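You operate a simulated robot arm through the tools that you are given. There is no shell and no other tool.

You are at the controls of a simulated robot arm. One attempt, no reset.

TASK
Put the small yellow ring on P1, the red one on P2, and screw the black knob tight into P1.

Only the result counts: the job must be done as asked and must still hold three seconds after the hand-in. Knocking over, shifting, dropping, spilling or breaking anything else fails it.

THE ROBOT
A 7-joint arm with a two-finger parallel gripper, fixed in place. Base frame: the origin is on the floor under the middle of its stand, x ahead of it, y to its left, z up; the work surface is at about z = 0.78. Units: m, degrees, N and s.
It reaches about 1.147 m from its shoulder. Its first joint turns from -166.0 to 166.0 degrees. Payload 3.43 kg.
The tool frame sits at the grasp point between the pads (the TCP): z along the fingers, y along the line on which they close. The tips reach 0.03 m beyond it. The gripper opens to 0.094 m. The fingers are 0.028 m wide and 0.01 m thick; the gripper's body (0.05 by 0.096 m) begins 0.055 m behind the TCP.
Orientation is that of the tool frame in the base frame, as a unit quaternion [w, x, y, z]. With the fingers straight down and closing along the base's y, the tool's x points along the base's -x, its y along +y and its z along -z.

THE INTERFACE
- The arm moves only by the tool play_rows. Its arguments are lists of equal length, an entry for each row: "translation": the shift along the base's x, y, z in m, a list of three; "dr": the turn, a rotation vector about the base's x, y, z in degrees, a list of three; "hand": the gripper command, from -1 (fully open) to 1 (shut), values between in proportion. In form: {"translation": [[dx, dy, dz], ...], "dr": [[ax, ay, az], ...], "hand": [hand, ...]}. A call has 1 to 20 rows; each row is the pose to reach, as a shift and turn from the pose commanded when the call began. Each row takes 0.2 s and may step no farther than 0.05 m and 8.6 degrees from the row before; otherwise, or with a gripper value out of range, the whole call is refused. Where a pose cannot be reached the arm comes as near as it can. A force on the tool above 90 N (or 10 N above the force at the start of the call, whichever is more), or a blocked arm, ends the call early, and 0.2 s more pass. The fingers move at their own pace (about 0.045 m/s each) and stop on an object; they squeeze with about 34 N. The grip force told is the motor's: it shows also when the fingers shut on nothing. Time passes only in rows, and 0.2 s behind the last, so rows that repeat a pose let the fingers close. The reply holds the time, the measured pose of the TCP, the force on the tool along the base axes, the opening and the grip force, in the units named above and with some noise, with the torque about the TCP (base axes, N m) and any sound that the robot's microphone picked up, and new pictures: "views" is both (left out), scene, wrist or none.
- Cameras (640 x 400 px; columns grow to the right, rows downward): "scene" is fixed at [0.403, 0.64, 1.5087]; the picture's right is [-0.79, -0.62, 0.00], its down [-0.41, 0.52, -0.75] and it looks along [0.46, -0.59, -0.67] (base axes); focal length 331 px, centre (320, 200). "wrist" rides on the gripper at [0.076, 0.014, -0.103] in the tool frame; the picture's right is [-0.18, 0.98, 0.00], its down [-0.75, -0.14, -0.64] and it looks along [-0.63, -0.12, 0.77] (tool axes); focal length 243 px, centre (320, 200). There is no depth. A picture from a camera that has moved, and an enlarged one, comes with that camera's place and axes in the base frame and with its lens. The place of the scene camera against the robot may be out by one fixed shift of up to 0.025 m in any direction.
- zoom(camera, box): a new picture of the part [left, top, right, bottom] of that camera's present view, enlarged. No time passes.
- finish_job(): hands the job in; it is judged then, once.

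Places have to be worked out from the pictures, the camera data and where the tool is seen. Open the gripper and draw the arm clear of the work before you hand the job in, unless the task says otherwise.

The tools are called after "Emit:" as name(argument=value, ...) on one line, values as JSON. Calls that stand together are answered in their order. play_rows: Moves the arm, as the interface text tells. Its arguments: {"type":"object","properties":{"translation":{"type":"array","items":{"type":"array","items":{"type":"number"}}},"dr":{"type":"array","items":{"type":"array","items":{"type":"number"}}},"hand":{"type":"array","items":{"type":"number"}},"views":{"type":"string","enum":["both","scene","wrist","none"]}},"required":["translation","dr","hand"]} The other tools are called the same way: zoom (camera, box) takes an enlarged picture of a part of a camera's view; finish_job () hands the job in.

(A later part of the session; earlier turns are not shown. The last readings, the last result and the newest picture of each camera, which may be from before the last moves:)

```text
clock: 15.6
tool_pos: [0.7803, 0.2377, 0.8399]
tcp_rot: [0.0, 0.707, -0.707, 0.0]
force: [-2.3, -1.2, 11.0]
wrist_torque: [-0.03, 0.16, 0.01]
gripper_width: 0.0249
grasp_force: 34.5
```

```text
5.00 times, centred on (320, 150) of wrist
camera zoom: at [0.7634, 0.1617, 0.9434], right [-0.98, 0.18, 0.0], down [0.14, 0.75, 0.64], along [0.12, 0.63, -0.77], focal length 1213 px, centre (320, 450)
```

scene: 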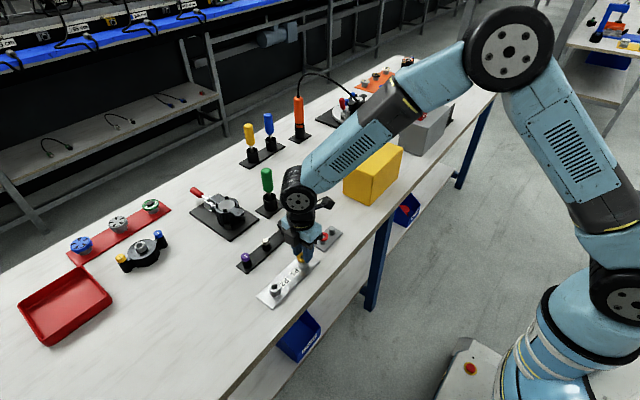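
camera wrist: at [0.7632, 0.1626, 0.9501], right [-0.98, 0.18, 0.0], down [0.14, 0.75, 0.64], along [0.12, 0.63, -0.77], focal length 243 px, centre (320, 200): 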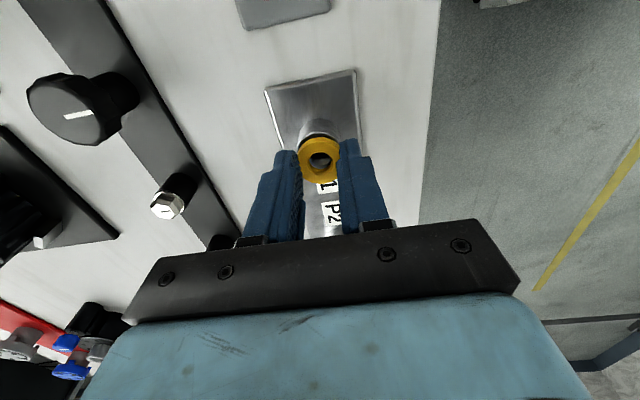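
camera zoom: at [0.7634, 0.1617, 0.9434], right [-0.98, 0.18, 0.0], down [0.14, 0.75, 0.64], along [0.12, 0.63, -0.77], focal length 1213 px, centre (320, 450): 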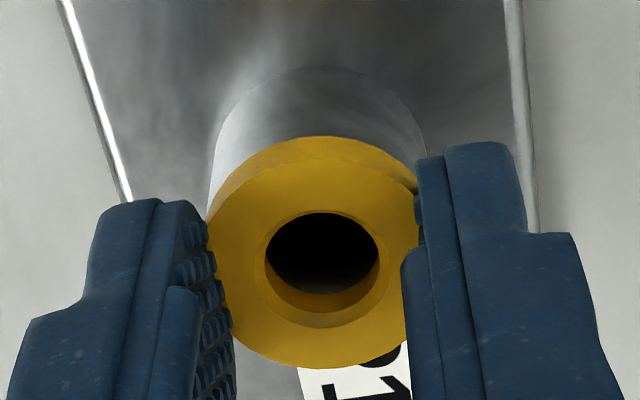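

The ring is seated, with 11 N of contact. I'll ease up slightly, open the fingers, rise straight up and check where it stayed.

Emit:
play_rows(translation=[[0, 0, 0.0005], [0, 0, 0.0005], [0, 0, 0.0005], [0, 0, 0.0005], [0, 0, 0.01], [0, 0, 0.03], [0, 0, 0.05], [0, 0, 0.05]], dr=[[0, 0, 0], [0, 0, 0], [0, 0, 0], [0, 0, 0], [0, 0, 0], [0, 0, 0], [0, 0, 0], [0, 0, 0]], hand=[1, 0.1, 0.0, 0.0, 0.0, 0.0, 0.0, 0.0])

Emit:
zoom(camera="scene", box=[292, 248, 318, 274])

Emit:
zoom(camera="wrist", box=[260, 80, 380, 200])

```text
clock: 17.4
tool_pos: [0.7788, 0.2378, 0.8888]
tcp_rot: [0.0, -0.706, 0.708, 0.001]
force: [0.4, -0.2, -0.1]
wrist_torque: [0.01, -0.04, 0.02]
gripper_width: 0.047
grasp_force: 0.0
camera wrist: at [0.763, 0.1611, 0.9927], right [-0.98, 0.18, 0.0], down [0.14, 0.75, 0.64], along [0.12, 0.63, -0.77], focal length 243 px, centre (320, 200)
```

scene: 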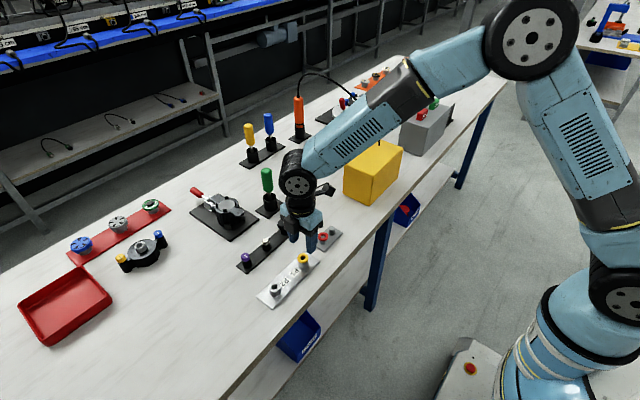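
wrist: 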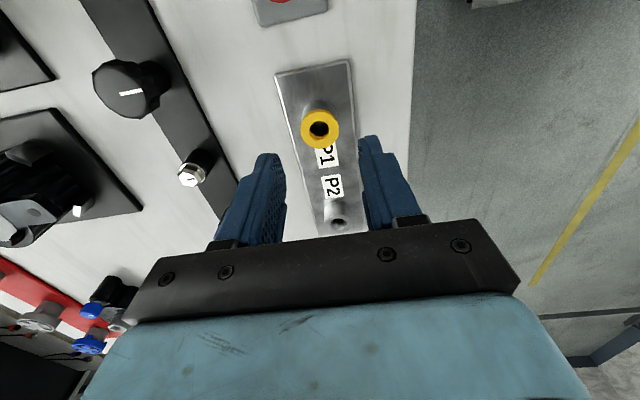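

```text
15.38 times, centred on (305, 261) of scene
camera zoom: at [0.403, 0.64, 1.5087], right [-0.79, -0.62, 0.0], down [-0.41, 0.52, -0.75], along [0.46, -0.59, -0.67], focal length 5087 px, centre (551, -738)
```

zoom: 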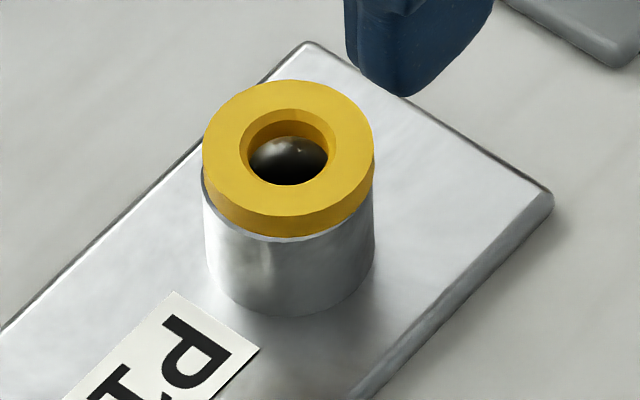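

```text
3.33 times, centred on (320, 140) of wrist
camera zoom: at [0.763, 0.1611, 0.9927], right [-0.98, 0.18, 0.0], down [0.14, 0.75, 0.64], along [0.12, 0.63, -0.77], focal length 809 px, centre (320, 400)
```

zoom: 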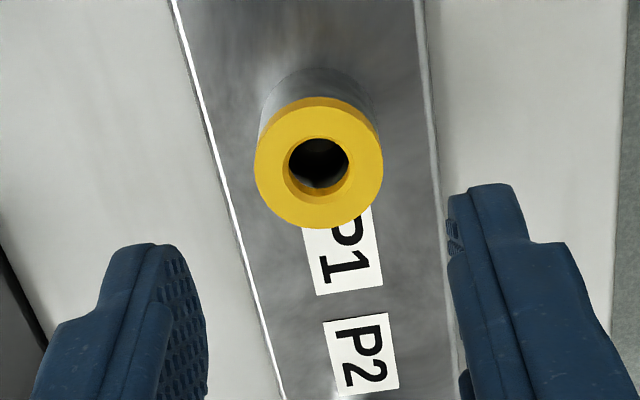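

The yellow ring is centred on P1. Next is the red ring, which I estimate near (0.7847, 0.1427) in commanded coordinates, so I'll move above it and check.

Emit:
play_rows(translation=[[0.001, -0.02, 0.0], [0.003, -0.055, 0.0], [0.004, -0.085, -0.005], [0.005, -0.095, -0.015], [0.005, -0.095, -0.02], [0.005, -0.095, -0.02]], dr=[[0, 0, 0], [0, 0, 0], [0, 0, 0], [0, 0, 0], [0, 0, 0], [0, 0, 0]], hand=[-0.05, -0.05, -0.05, -0.05, -0.05, -0.05])

Emit:
zoom(camera="wrist", box=[260, 80, 380, 200])

Emit:
zoom(camera="scene", box=[300, 205, 350, 255])

```text
clock: 18.8
tool_pos: [0.784, 0.1436, 0.8696]
tcp_rot: [0.001, -0.707, 0.707, -0.001]
force: [-0.4, -0.2, 0.1]
wrist_torque: [0.03, 0.02, 0.03]
gripper_width: 0.0494
grasp_force: 0.1
camera wrist: at [0.7687, 0.0671, 0.9732], right [-0.98, 0.18, 0.0], down [0.14, 0.75, 0.64], along [0.12, 0.63, -0.77], focal length 243 px, centre (320, 200)
```

scene: 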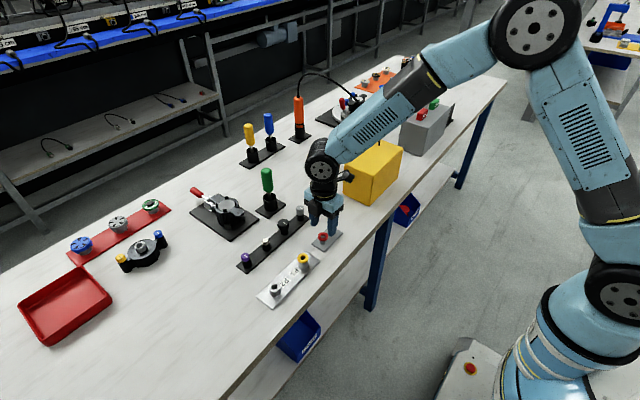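
wrist: 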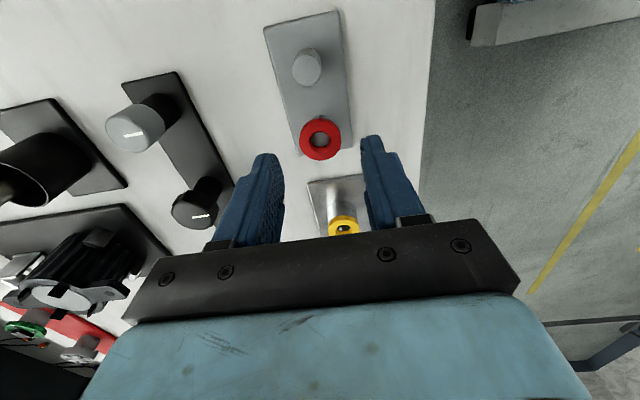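

```text
3.33 times, centred on (320, 140) of wrist
camera zoom: at [0.7687, 0.0671, 0.9732], right [-0.98, 0.18, 0.0], down [0.14, 0.75, 0.64], along [0.12, 0.63, -0.77], focal length 809 px, centre (320, 400)
```

zoom: 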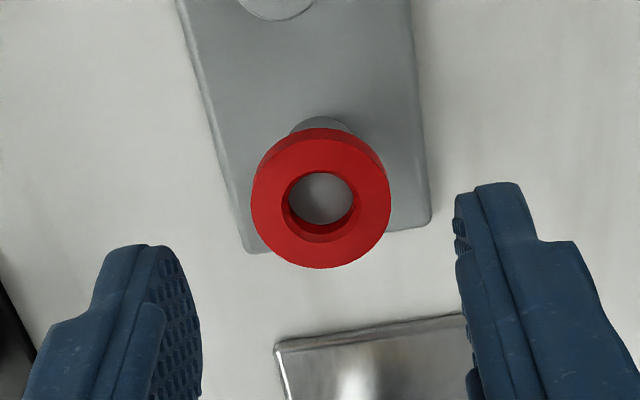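

```text
8.00 times, centred on (325, 230) of scene
camera zoom: at [0.403, 0.64, 1.5087], right [-0.79, -0.62, 0.0], down [-0.41, 0.52, -0.75], along [0.46, -0.59, -0.67], focal length 2645 px, centre (280, -40)
```

zoom: 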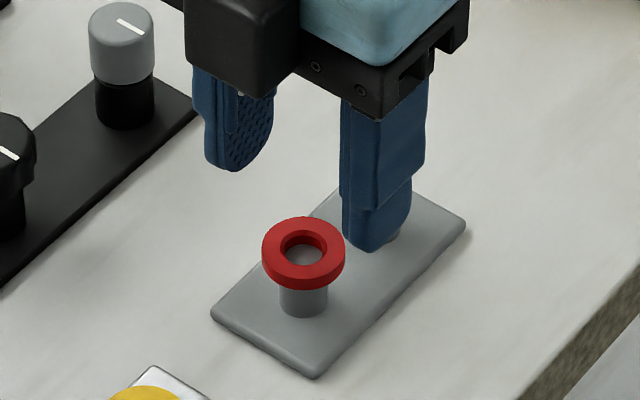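

The red ring is on axis in both directions, so I'll descend 29.5 mm and close on it.

Emit:
play_rows(translation=[[0, 0, -0.01], [0, 0, -0.02], [0, 0, -0.0295], [0, 0, -0.0295], [0, 0, -0.0295], [0, 0, -0.0295], [0, 0, -0.0295], [0, 0, -0.0295]], dr=[[0, 0, 0], [0, 0, 0], [0, 0, 0], [0, 0, 0], [0, 0, 0], [0, 0, 0], [0, 0, 0], [0, 0, 0]], hand=[-0.05, -0.05, -0.05, -0.05, 1, 1, 1, 1])

Emit:
zoom(camera="wrist", box=[260, 100, 380, 220])

Emit:
zoom(camera="scene", box=[300, 205, 350, 255])

```text
clock: 20.6
tool_pos: [0.7845, 0.1428, 0.8394]
tcp_rot: [0.001, 0.707, -0.707, 0.0]
force: [0.3, 0.3, 0.2]
wrist_torque: [-0.01, -0.01, -0.02]
gripper_width: 0.0253
grasp_force: 33.6
camera wrist: at [0.769, 0.067, 0.9434], right [-0.98, 0.18, 0.0], down [0.14, 0.75, 0.64], along [0.12, 0.63, -0.77], focal length 243 px, centre (320, 200)
```

scene: 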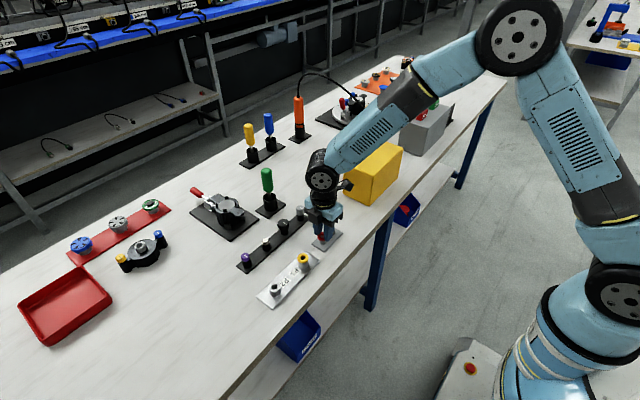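
wrist: 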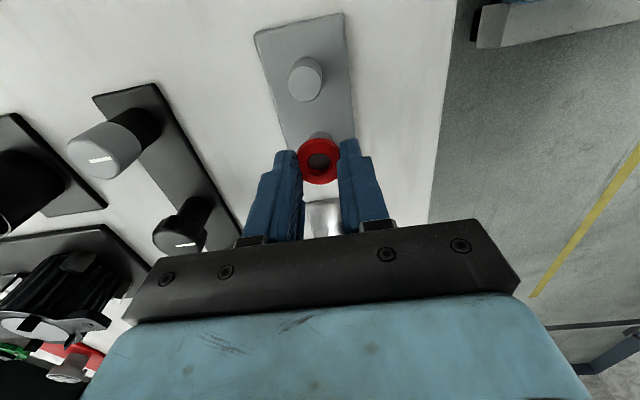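

```text
3.33 times, centred on (320, 160) of wrist
camera zoom: at [0.769, 0.067, 0.9434], right [-0.98, 0.18, 0.0], down [0.14, 0.75, 0.64], along [0.12, 0.63, -0.77], focal length 809 px, centre (320, 333)
```

zoom: 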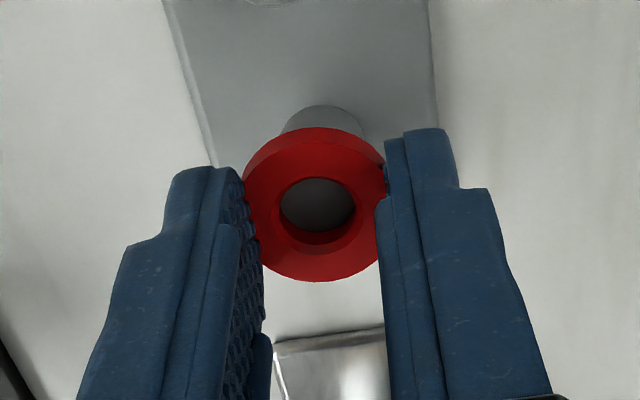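

```text
8.00 times, centred on (325, 230) of scene
camera zoom: at [0.403, 0.64, 1.5087], right [-0.79, -0.62, 0.0], down [-0.41, 0.52, -0.75], along [0.46, -0.59, -0.67], focal length 2645 px, centre (280, -40)
```

zoom: 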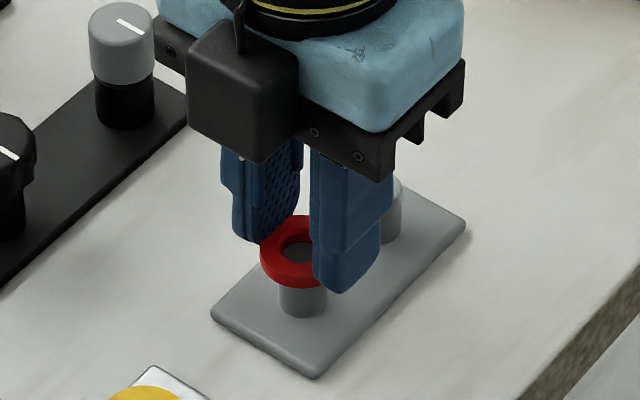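

The red ring is gripped the same way. I'll lift 6 cm and carry it over to P2.

Emit:
play_rows(translation=[[0, 0, 0.005], [0, 0, 0.025], [0, 0, 0.05], [0, 0.03, 0.06], [0, 0.07, 0.06], [-0.001, 0.11, 0.06], [-0.002, 0.15, 0.06], [-0.003, 0.185, 0.06], [-0.0037, 0.2, 0.06], [-0.0037, 0.2, 0.06], [-0.0037, 0.2, 0.06]], dr=[[0, 0, 0], [0, 0, 0], [0, 0, 0], [0, 0, 0], [0, 0, 0], [0, 0, 0], [0, 0, 0], [0, 0, 0], [0, 0, 0], [0, 0, 0], [0, 0, 0]], hand=[1, 1, 1, 1, 1, 1, 1, 1, 1, 1, 1])

Emit:
zoom(camera="wrist", box=[260, 80, 380, 220])

Emit:
zoom(camera="scene", box=[245, 225, 315, 305])

```text
clock: 23.0
tool_pos: [0.7807, 0.3419, 0.8981]
tcp_rot: [0.0, 0.708, -0.706, 0.0]
force: [-0.3, -0.4, 0.2]
wrist_torque: [0.02, 0.01, -0.02]
gripper_width: 0.0249
grasp_force: 34.2
camera wrist: at [0.7648, 0.2654, 1.0023], right [-0.98, 0.18, 0.0], down [0.14, 0.75, 0.64], along [0.12, 0.63, -0.77], focal length 243 px, centre (320, 200)
```

scene: 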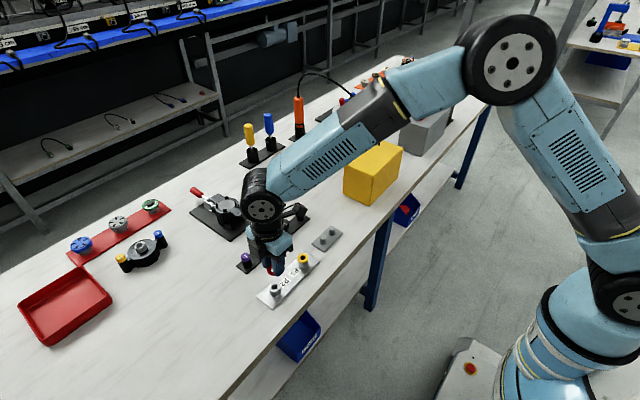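
wrist: 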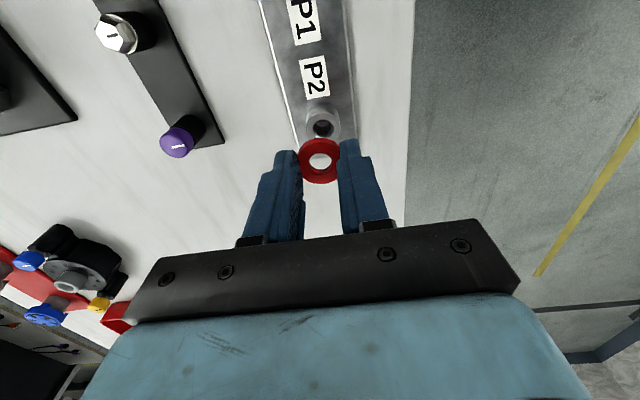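

```text
2.86 times, centred on (320, 150) of wrist
camera zoom: at [0.7648, 0.2654, 1.0023], right [-0.98, 0.18, 0.0], down [0.14, 0.75, 0.64], along [0.12, 0.63, -0.77], focal length 693 px, centre (320, 343)
```

zoom: 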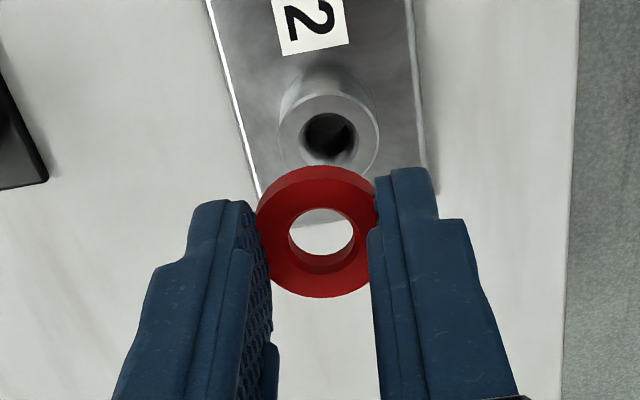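

```text
5.00 times, centred on (280, 265) of scene
camera zoom: at [0.403, 0.64, 1.5087], right [-0.79, -0.62, 0.0], down [-0.41, 0.52, -0.75], along [0.46, -0.59, -0.67], focal length 1653 px, centre (520, -125)
```

zoom: 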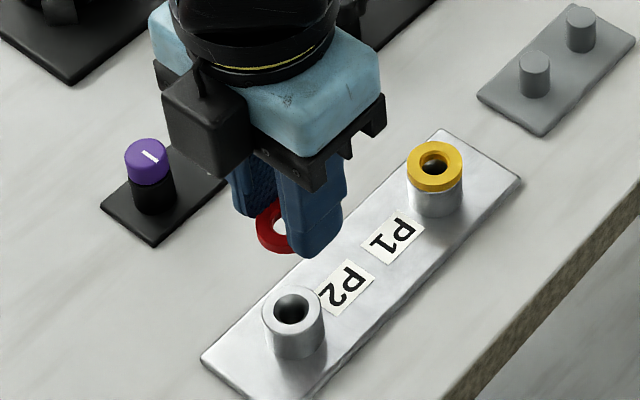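

Compared with the same view over P1, P2 lies about −1 mm in x and +6 to 8 mm in y from here. I'll move and lower part way, then re-measure.

Emit:
play_rows(translation=[[-0.001, 0.006, -0.01], [-0.001, 0.006, -0.025], [-0.001, 0.006, -0.04], [-0.001, 0.006, -0.04], [-0.001, 0.006, -0.04]], dr=[[0, 0, 0], [0, 0, 0], [0, 0, 0], [0, 0, 0], [0, 0, 0]], hand=[1, 1, 1, 1, 1])

Emit:
zoom(camera="wrist", box=[260, 80, 380, 220])

Emit:
zoom(camera="scene", box=[250, 255, 300, 305])

```text
clock: 24.2
tool_pos: [0.7793, 0.3491, 0.8593]
tcp_rot: [0.0, 0.707, -0.707, 0.001]
force: [0.2, -0.6, -0.3]
wrist_torque: [0.03, 0.03, -0.03]
gripper_width: 0.025
grasp_force: 34.3
camera wrist: at [0.7631, 0.2724, 0.9628], right [-0.98, 0.18, 0.0], down [0.14, 0.75, 0.64], along [0.12, 0.63, -0.77], focal length 243 px, centre (320, 200)
```

scene: 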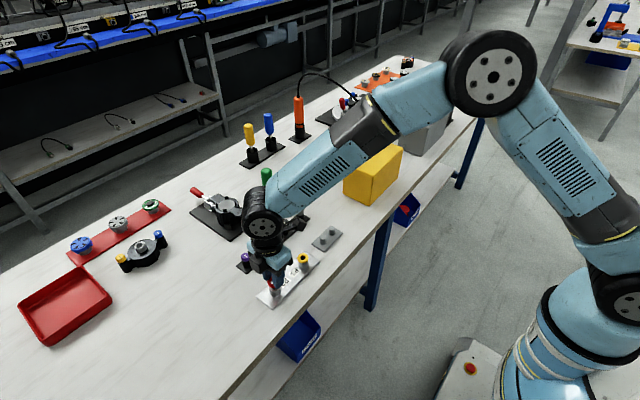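
wrist: 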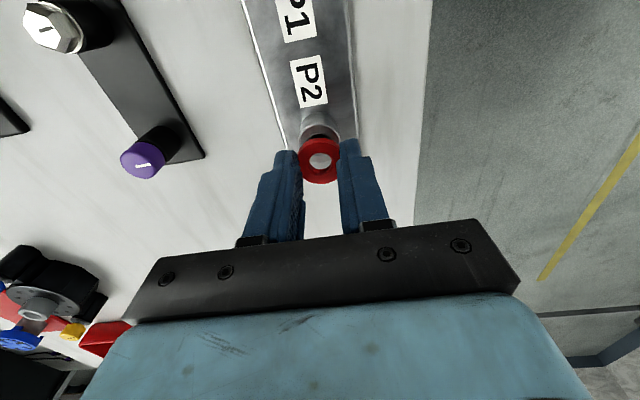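

```text
2.86 times, centred on (320, 150) of wrist
camera zoom: at [0.7631, 0.2724, 0.9628], right [-0.98, 0.18, 0.0], down [0.14, 0.75, 0.64], along [0.12, 0.63, -0.77], focal length 693 px, centre (320, 343)
```

zoom: 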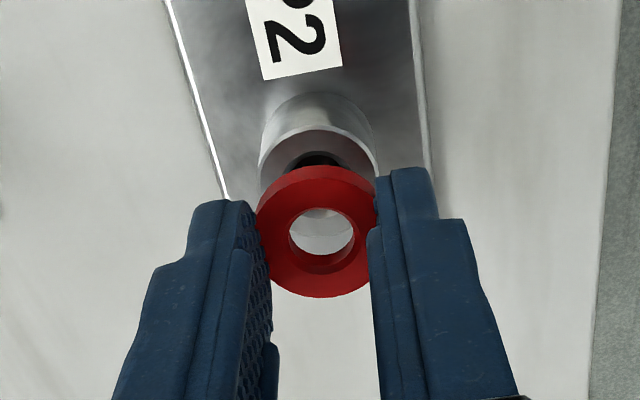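

```text
8.00 times, centred on (275, 280) of scene
camera zoom: at [0.403, 0.64, 1.5087], right [-0.79, -0.62, 0.0], down [-0.41, 0.52, -0.75], along [0.46, -0.59, -0.67], focal length 2645 px, centre (680, -440)
```

zoom: 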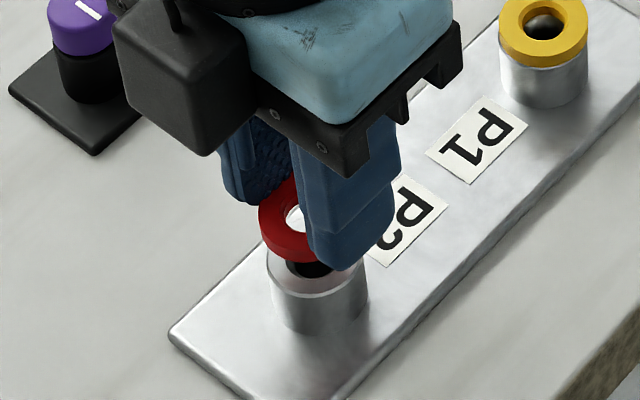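

I'll zoom closer in both views to measure the remaining offset over P2.

Emit:
zoom(camera="scene", box=[262, 268, 302, 308])

Emit:
zoom(camera="wrist", box=[290, 100, 350, 190])

```text
10.00 times, centred on (282, 288) of scene
camera zoom: at [0.403, 0.64, 1.5087], right [-0.79, -0.62, 0.0], down [-0.41, 0.52, -0.75], along [0.46, -0.59, -0.67], focal length 3307 px, centre (700, -680)
```

zoom: 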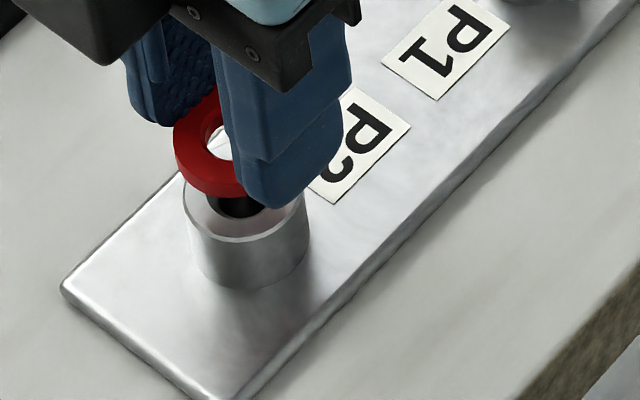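

```text
4.44 times, centred on (320, 145) of wrist
camera zoom: at [0.7631, 0.2724, 0.9628], right [-0.98, 0.18, 0.0], down [0.14, 0.75, 0.64], along [0.12, 0.63, -0.77], focal length 1078 px, centre (320, 444)
```

zoom: 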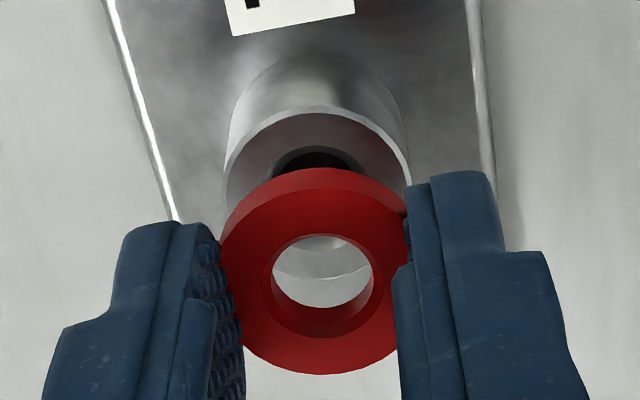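

Both views agree on a correction of about +0.9 mm in x and −0.9 mm in y. I'll apply it and lower to about 4 mm above the boss.

Emit:
play_rows(translation=[[0.0009, -0.0009, 0], [0.0009, -0.0009, -0.008], [0.0009, -0.0009, -0.016], [0.0009, -0.0009, -0.016], [0.0009, -0.0009, -0.016]], dr=[[0, 0, 0], [0, 0, 0], [0, 0, 0], [0, 0, 0], [0, 0, 0]], hand=[1, 1, 1, 1, 1], views="none")

Emit:
zoom(camera="scene", box=[262, 276, 292, 306])

Emit:
zoom(camera="wrist", box=[280, 110, 360, 190])

```text
clock: 25.4
tool_pos: [0.781, 0.3484, 0.8413]
tcp_rot: [0.0, -0.707, 0.707, 0.0]
force: [0.1, 0.5, 0.5]
wrist_torque: [-0.02, 0.0, -0.01]
gripper_width: 0.0248
grasp_force: 34.3
```

```text
13.33 times, centred on (277, 291) of scene
camera zoom: at [0.403, 0.64, 1.5087], right [-0.79, -0.62, 0.0], down [-0.41, 0.52, -0.75], along [0.46, -0.59, -0.67], focal length 4409 px, centre (893, -1013)
```

zoom: 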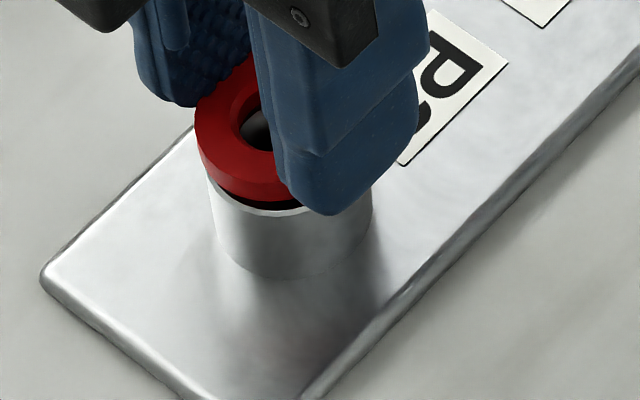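

```text
5.00 times, centred on (320, 150) of wrist
camera zoom: at [0.7649, 0.2719, 0.9463], right [-0.98, 0.18, 0.0], down [0.14, 0.75, 0.64], along [0.12, 0.63, -0.77], focal length 1213 px, centre (320, 450)
```

zoom: 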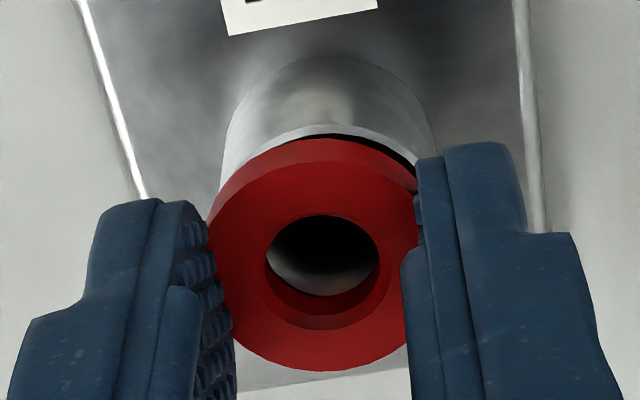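

The readings changed slightly: the boss now looks a little to the right of the ring. I'll zoom tighter to measure this properly before lowering.

Emit:
zoom(camera="scene", box=[270, 280, 294, 300])

Emit:
zoom(camera="wrist", box=[295, 115, 345, 155])

Emit:
zoom(camera="scene", box=[292, 250, 316, 270])

```text
16.00 times, centred on (282, 290) of scene
camera zoom: at [0.403, 0.64, 1.5087], right [-0.79, -0.62, 0.0], down [-0.41, 0.52, -0.75], along [0.46, -0.59, -0.67], focal length 5291 px, centre (928, -1240)
```

zoom: 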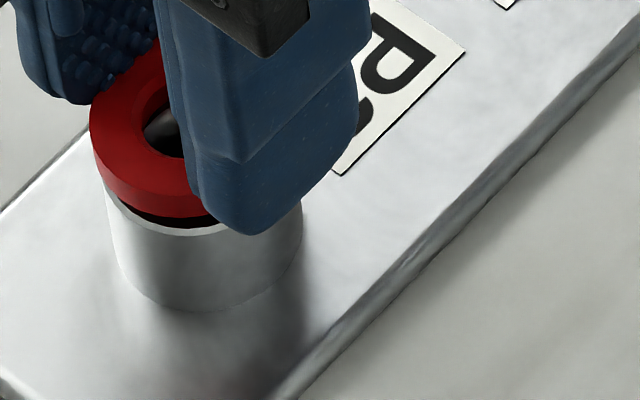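

```text
10.00 times, centred on (320, 135) of wrist
camera zoom: at [0.7649, 0.2719, 0.9463], right [-0.98, 0.18, 0.0], down [0.14, 0.75, 0.64], along [0.12, 0.63, -0.77], focal length 2426 px, centre (320, 850)
```

zoom: 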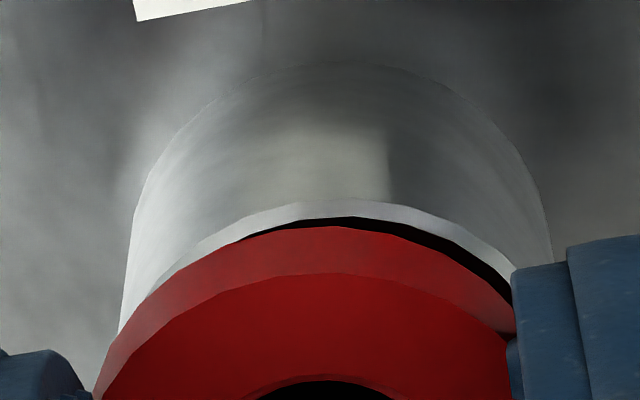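

```text
16.00 times, centred on (304, 260) of scene
camera zoom: at [0.403, 0.64, 1.5087], right [-0.79, -0.62, 0.0], down [-0.41, 0.52, -0.75], along [0.46, -0.59, -0.67], focal length 5291 px, centre (576, -760)
```

zoom: 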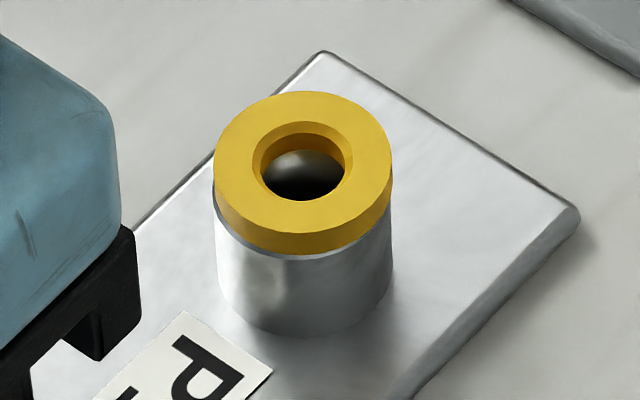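

Both views say the boss lies to the image right of the ring, so I'll shift about −1.1 mm in x and −0.6 mm in y and go 2 mm lower. Then I'll look again.

Emit:
play_rows(translation=[[-0.0011, -0.0006, 0], [-0.0011, -0.0006, -0.002], [-0.0011, -0.0006, -0.002], [-0.0011, -0.0006, -0.002]], dr=[[0, 0, 0], [0, 0, 0], [0, 0, 0], [0, 0, 0]], hand=[1, 1, 1, 1], views="none")

Emit:
zoom(camera="scene", box=[265, 280, 289, 300])

Emit:
zoom(camera="wrist", box=[280, 110, 360, 190])

```text
clock: 26.4
tool_pos: [0.7802, 0.3484, 0.84]
tcp_rot: [0.0, -0.707, 0.707, 0.0]
force: [0.7, 0.2, 0.4]
wrist_torque: [-0.01, -0.01, -0.02]
gripper_width: 0.025
grasp_force: 33.9
```

```text
16.00 times, centred on (277, 290) of scene
camera zoom: at [0.403, 0.64, 1.5087], right [-0.79, -0.62, 0.0], down [-0.41, 0.52, -0.75], along [0.46, -0.59, -0.67], focal length 5291 px, centre (1008, -1240)
```

zoom: 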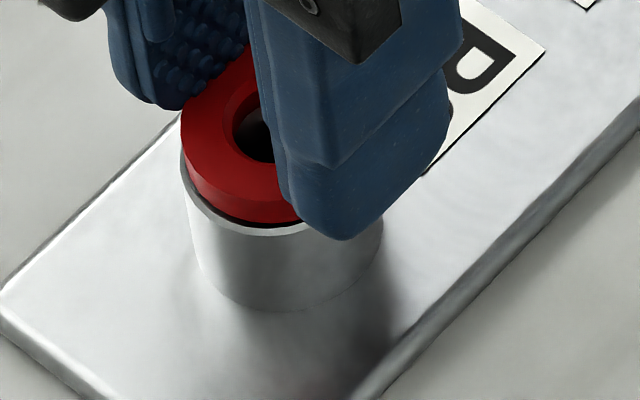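

```text
5.00 times, centred on (320, 150) of wrist
camera zoom: at [0.764, 0.2707, 0.9444], right [-0.98, 0.18, 0.0], down [0.14, 0.75, 0.64], along [0.12, 0.63, -0.77], focal length 1213 px, centre (320, 450)
```

zoom: 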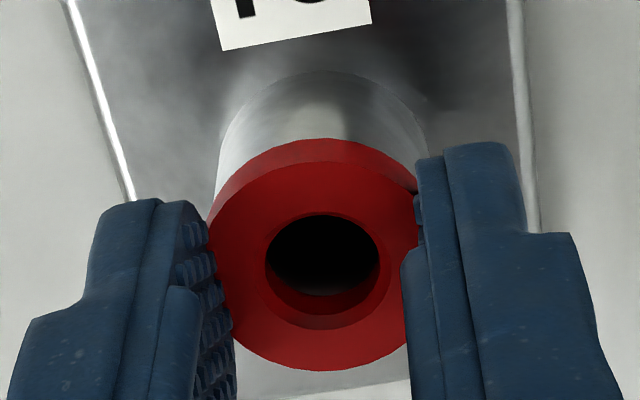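

The ring is now well aligned over P2 in both views. I'll trim slightly and lower slowly to contact.

Emit:
play_rows(translation=[[-0.0004, 0.0003, -0.0007], [-0.0004, 0.0003, -0.0014], [-0.0004, 0.0003, -0.0021], [-0.0004, 0.0003, -0.0026], [-0.0004, 0.0003, -0.0026]], dr=[[0, 0, 0], [0, 0, 0], [0, 0, 0], [0, 0, 0], [0, 0, 0]], hand=[1, 1, 1, 1, 1], views="none")

Emit:
zoom(camera="scene", box=[265, 280, 289, 300])

Emit:
zoom(camera="wrist", box=[280, 110, 360, 190])

```text
clock: 27.6
tool_pos: [0.7794, 0.3478, 0.8386]
tcp_rot: [0.0, -0.707, 0.707, 0.0]
force: [4.7, -1.4, 10.3]
wrist_torque: [0.01, -0.29, -0.02]
gripper_width: 0.0249
grasp_force: 34.2
```

```text
16.00 times, centred on (277, 290) of scene
camera zoom: at [0.403, 0.64, 1.5087], right [-0.79, -0.62, 0.0], down [-0.41, 0.52, -0.75], along [0.46, -0.59, -0.67], focal length 5291 px, centre (1008, -1240)
```

zoom: 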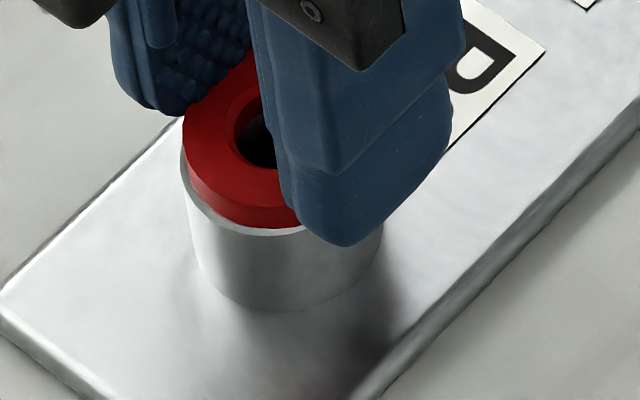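

```text
5.00 times, centred on (320, 150) of wrist
camera zoom: at [0.7633, 0.2708, 0.9432], right [-0.98, 0.18, 0.0], down [0.14, 0.75, 0.64], along [0.12, 0.63, -0.77], focal length 1213 px, centre (320, 450)
```

zoom: 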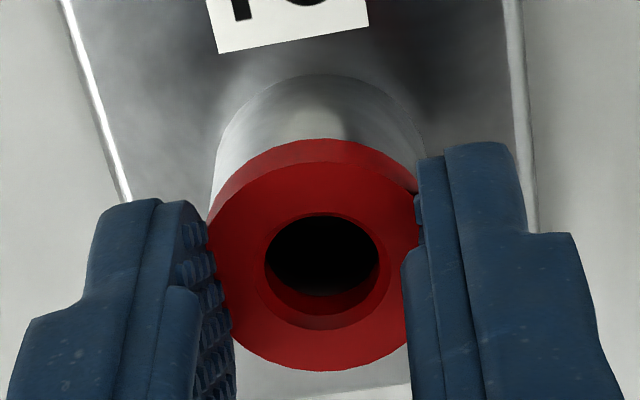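

Contact is at about 10 N and the ring looks concentric in both views. I'll ease off, open the fingers and rise.

Emit:
play_rows(translation=[[0.0003, 0, 0.0006], [0.0003, 0, 0.0006], [0.0003, 0, 0.0006], [0.0003, 0, 0.0006], [0.0003, 0, 0.01], [0.0003, 0, 0.03], [0.0003, 0, 0.05], [0.0003, 0, 0.05]], dr=[[0, 0, 0], [0, 0, 0], [0, 0, 0], [0, 0, 0], [0, 0, 0], [0, 0, 0], [0, 0, 0], [0, 0, 0]], hand=[1, 0.1, 0.0, 0.0, 0.0, 0.0, 0.0, 0.0])

Emit:
zoom(camera="scene", box=[262, 245, 317, 305])

Emit:
zoom(camera="wrist", box=[260, 80, 380, 200])

```text
clock: 29.4
tool_pos: [0.7799, 0.3472, 0.8886]
tcp_rot: [0.0, -0.707, 0.707, 0.0]
force: [0.0, -0.6, 0.7]
wrist_torque: [0.03, -0.02, 0.02]
gripper_width: 0.0472
grasp_force: 0.0
camera wrist: at [0.7636, 0.2702, 0.9926], right [-0.98, 0.18, 0.0], down [0.14, 0.75, 0.64], along [0.12, 0.63, -0.77], focal length 243 px, centre (320, 200)
```

scene: 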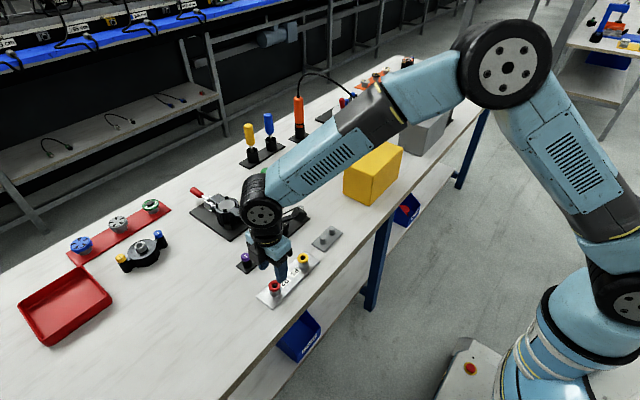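
wrist: 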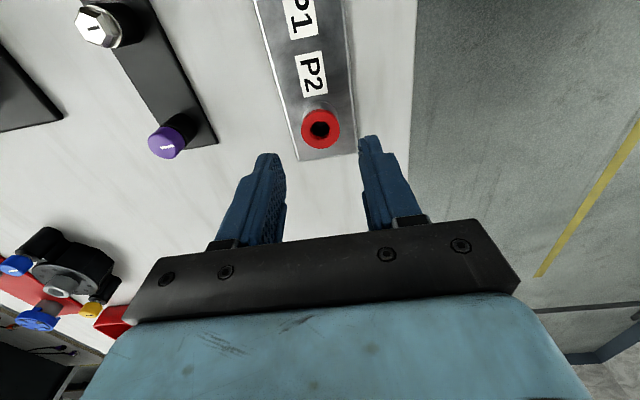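

```text
6.67 times, centred on (290, 275) of scene
camera zoom: at [0.403, 0.64, 1.5087], right [-0.79, -0.62, 0.0], down [-0.41, 0.52, -0.75], along [0.46, -0.59, -0.67], focal length 2204 px, centre (523, -300)
```

zoom: 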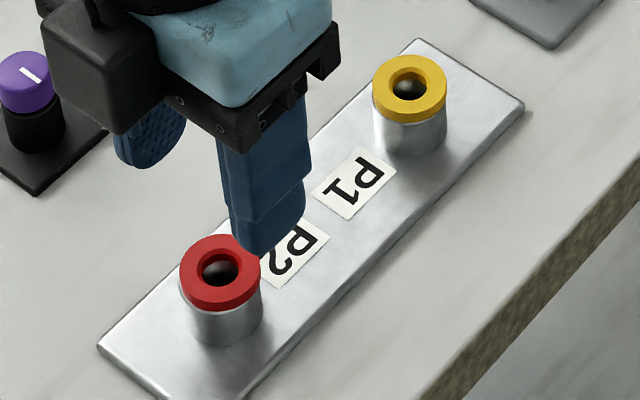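

```text
3.33 times, centred on (320, 140) of wrist
camera zoom: at [0.7636, 0.2702, 0.9926], right [-0.98, 0.18, 0.0], down [0.14, 0.75, 0.64], along [0.12, 0.63, -0.77], focal length 809 px, centre (320, 400)
```

zoom: 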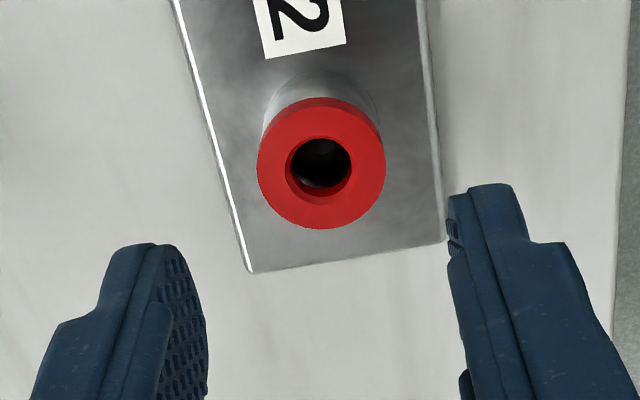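

Both rings are now on their bosses. Next is the black knob, near (0.884, 0.192), so I'll rise and move above it to look.

Emit:
play_rows(translation=[[0, 0, 0.03], [0.01, -0.015, 0.045], [0.03, -0.045, 0.05], [0.05, -0.075, 0.05], [0.07, -0.105, 0.05], [0.09, -0.135, 0.05], [0.1043, -0.157, 0.045], [0.1043, -0.157, 0.045], [0.1043, -0.157, 0.045]], dr=[[0, 0, 0], [0, 0, 0], [0, 0, 0], [0, 0, 0], [0, 0, 0], [0, 0, 0], [0, 0, 0], [0, 0, 0], [0, 0, 0]], hand=[0, -0.2, -0.4, -0.5, -0.5, -0.5, -0.5, -0.5, -0.5])

Emit:
zoom(camera="wrist", box=[240, 60, 400, 220])

Emit:
zoom(camera="scene", box=[255, 195, 315, 255])

```text
clock: 31.4
tool_pos: [0.8843, 0.1919, 0.9332]
tcp_rot: [0.0, 0.707, -0.707, 0.0]
force: [0.3, 0.2, -0.1]
wrist_torque: [0.01, -0.04, 0.0]
gripper_width: 0.0706
grasp_force: 0.0
camera wrist: at [0.868, 0.1159, 1.037], right [-0.98, 0.18, 0.0], down [0.14, 0.75, 0.64], along [0.12, 0.63, -0.77], focal length 243 px, centre (320, 200)
```

scene: 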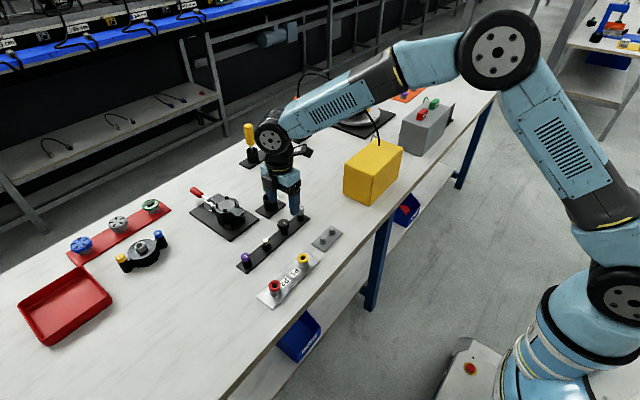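
wrist: 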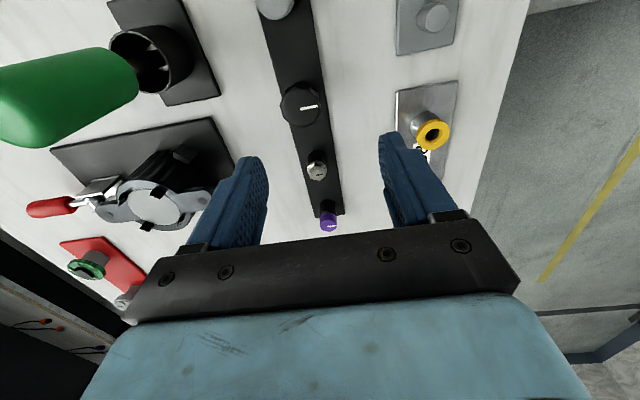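

```text
2.50 times, centred on (320, 140) of wrist
camera zoom: at [0.868, 0.1159, 1.037], right [-0.98, 0.18, 0.0], down [0.14, 0.75, 0.64], along [0.12, 0.63, -0.77], focal length 606 px, centre (320, 350)
```

zoom: 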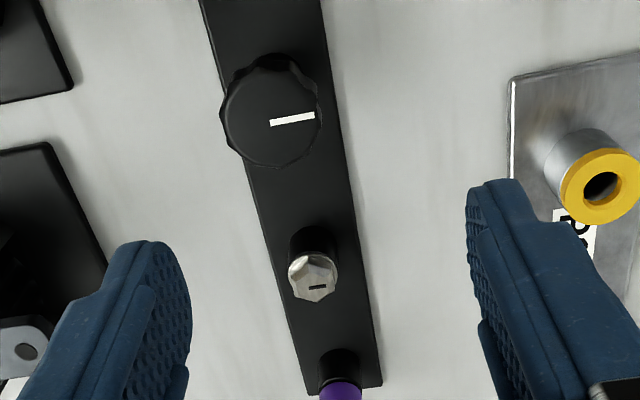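

```text
6.67 times, centred on (285, 225) of scene
camera zoom: at [0.403, 0.64, 1.5087], right [-0.79, -0.62, 0.0], down [-0.41, 0.52, -0.75], along [0.46, -0.59, -0.67], focal length 2204 px, centre (553, 33)
```

zoom: 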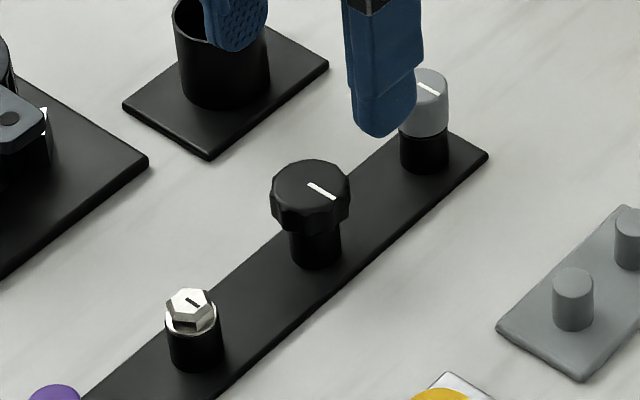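

The black knob has a scalloped head about 34 mm across. I place its centre near (0.897, 0.1805) with its top around z≈0.833, so I'll move above it and lower a bit.

Emit:
play_rows(translation=[[0.007, -0.005, 0], [0.013, -0.01, -0.01], [0.013, -0.01, -0.025], [0.013, -0.01, -0.03], [0.013, -0.01, -0.03]], dr=[[0, 0, 0], [0, 0, 0], [0, 0, 0], [0, 0, 0], [0, 0, 0]], hand=[-0.5, -0.4, -0.3, -0.2, -0.2])

Emit:
zoom(camera="wrist", box=[250, 70, 390, 210])

Emit:
zoom(camera="scene", box=[260, 185, 320, 245])

```text
clock: 32.6
tool_pos: [0.897, 0.1813, 0.9018]
tcp_rot: [0.0, -0.707, 0.707, 0.001]
force: [-1.0, 0.6, 0.4]
wrist_torque: [0.0, 0.01, 0.01]
gripper_width: 0.0565
grasp_force: 0.0
camera wrist: at [0.8809, 0.105, 1.0062], right [-0.98, 0.18, 0.0], down [0.14, 0.75, 0.64], along [0.12, 0.63, -0.77], focal length 243 px, centre (320, 200)
```

scene: 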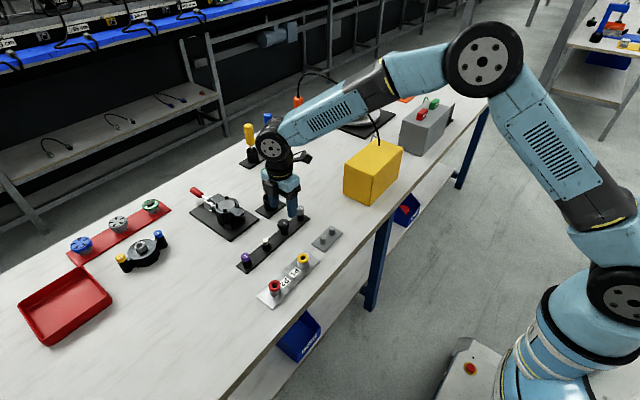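
wrist: 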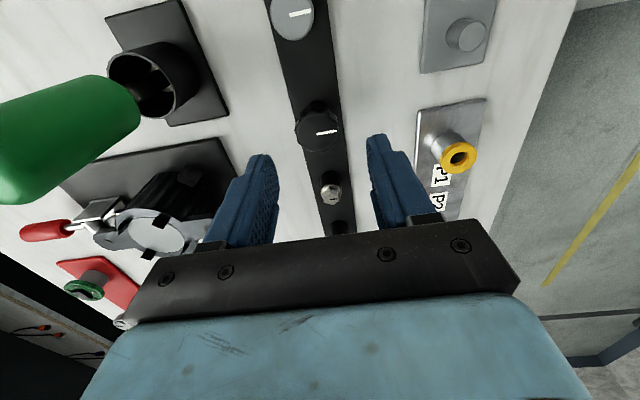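

```text
2.86 times, centred on (320, 140) of wrist
camera zoom: at [0.8809, 0.105, 1.0062], right [-0.98, 0.18, 0.0], down [0.14, 0.75, 0.64], along [0.12, 0.63, -0.77], focal length 693 px, centre (320, 371)
```

zoom: 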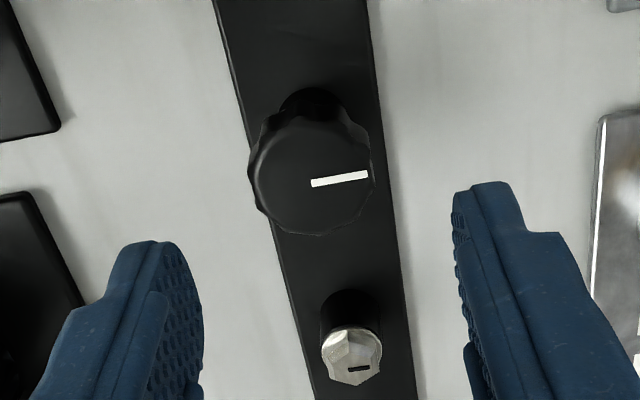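

```text
6.67 times, centred on (290, 215) of scene
camera zoom: at [0.403, 0.64, 1.5087], right [-0.79, -0.62, 0.0], down [-0.41, 0.52, -0.75], along [0.46, -0.59, -0.67], focal length 2204 px, centre (520, 100)
```

zoom: 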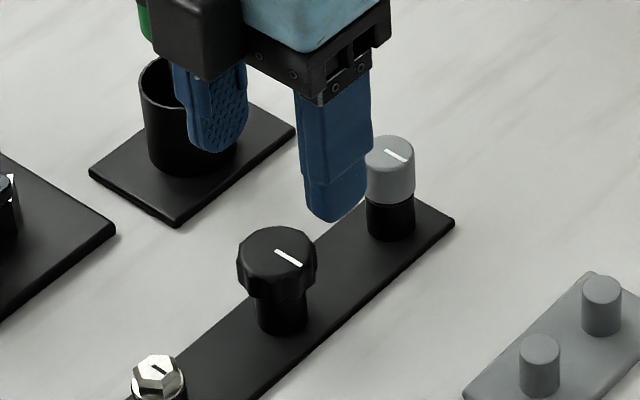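

The knob sits about +2.5 mm in x and +1.5 mm in y from the tool axis, with its top near z≈0.829. I'll correct and lower the tips to just above it, then check.

Emit:
play_rows(translation=[[0.0025, 0.0015, -0.01], [0.0025, 0.0015, -0.025], [0.0025, 0.0015, -0.035], [0.0025, 0.0015, -0.035]], dr=[[0, 0, 0], [0, 0, 0], [0, 0, 0], [0, 0, 0]], hand=[-0.2, -0.2, -0.2, -0.2])

Emit:
zoom(camera="wrist", box=[250, 80, 390, 220])

Emit:
zoom(camera="scene", box=[260, 195, 310, 245])

```text
clock: 33.6
tool_pos: [0.8992, 0.1831, 0.8676]
tcp_rot: [0.001, 0.707, -0.707, 0.0]
force: [0.3, 0.9, -0.3]
wrist_torque: [-0.01, 0.03, 0.03]
gripper_width: 0.0564
grasp_force: 0.1
camera wrist: at [0.8834, 0.106, 0.9713], right [-0.98, 0.18, 0.0], down [0.14, 0.75, 0.64], along [0.12, 0.63, -0.77], focal length 243 px, centre (320, 200)
```

scene: 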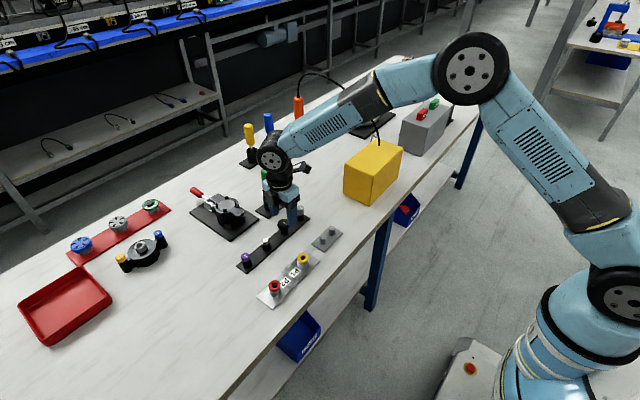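
wrist: 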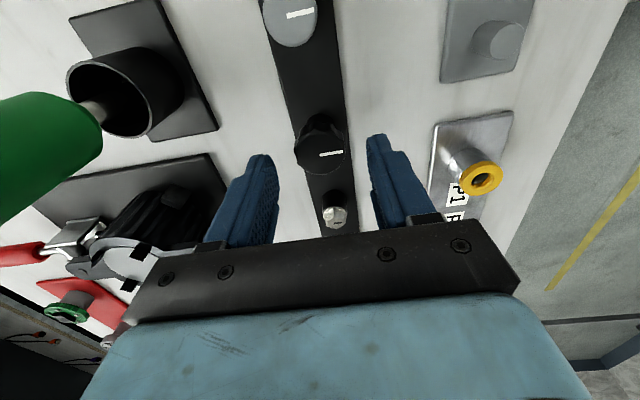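

```text
2.86 times, centred on (320, 150) of wrist
camera zoom: at [0.8834, 0.106, 0.9713], right [-0.98, 0.18, 0.0], down [0.14, 0.75, 0.64], along [0.12, 0.63, -0.77], focal length 693 px, centre (320, 343)
```

zoom: 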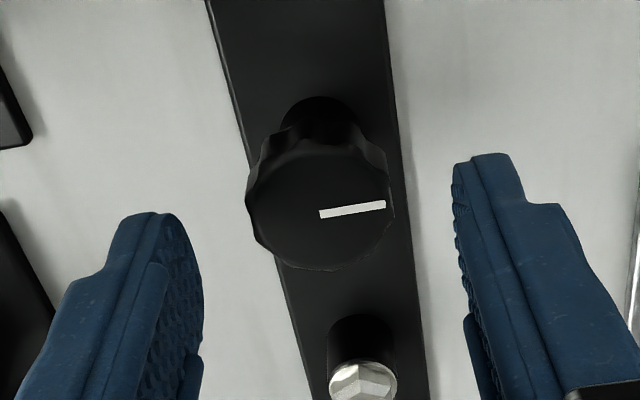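

```text
8.00 times, centred on (285, 220) of scene
camera zoom: at [0.403, 0.64, 1.5087], right [-0.79, -0.62, 0.0], down [-0.41, 0.52, -0.75], along [0.46, -0.59, -0.67], focal length 2645 px, centre (600, 40)
```

zoom: 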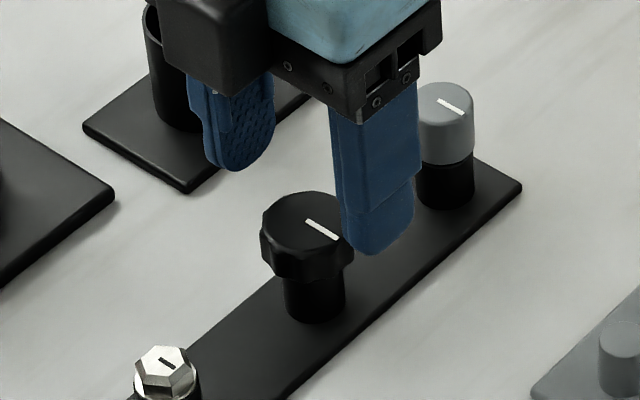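

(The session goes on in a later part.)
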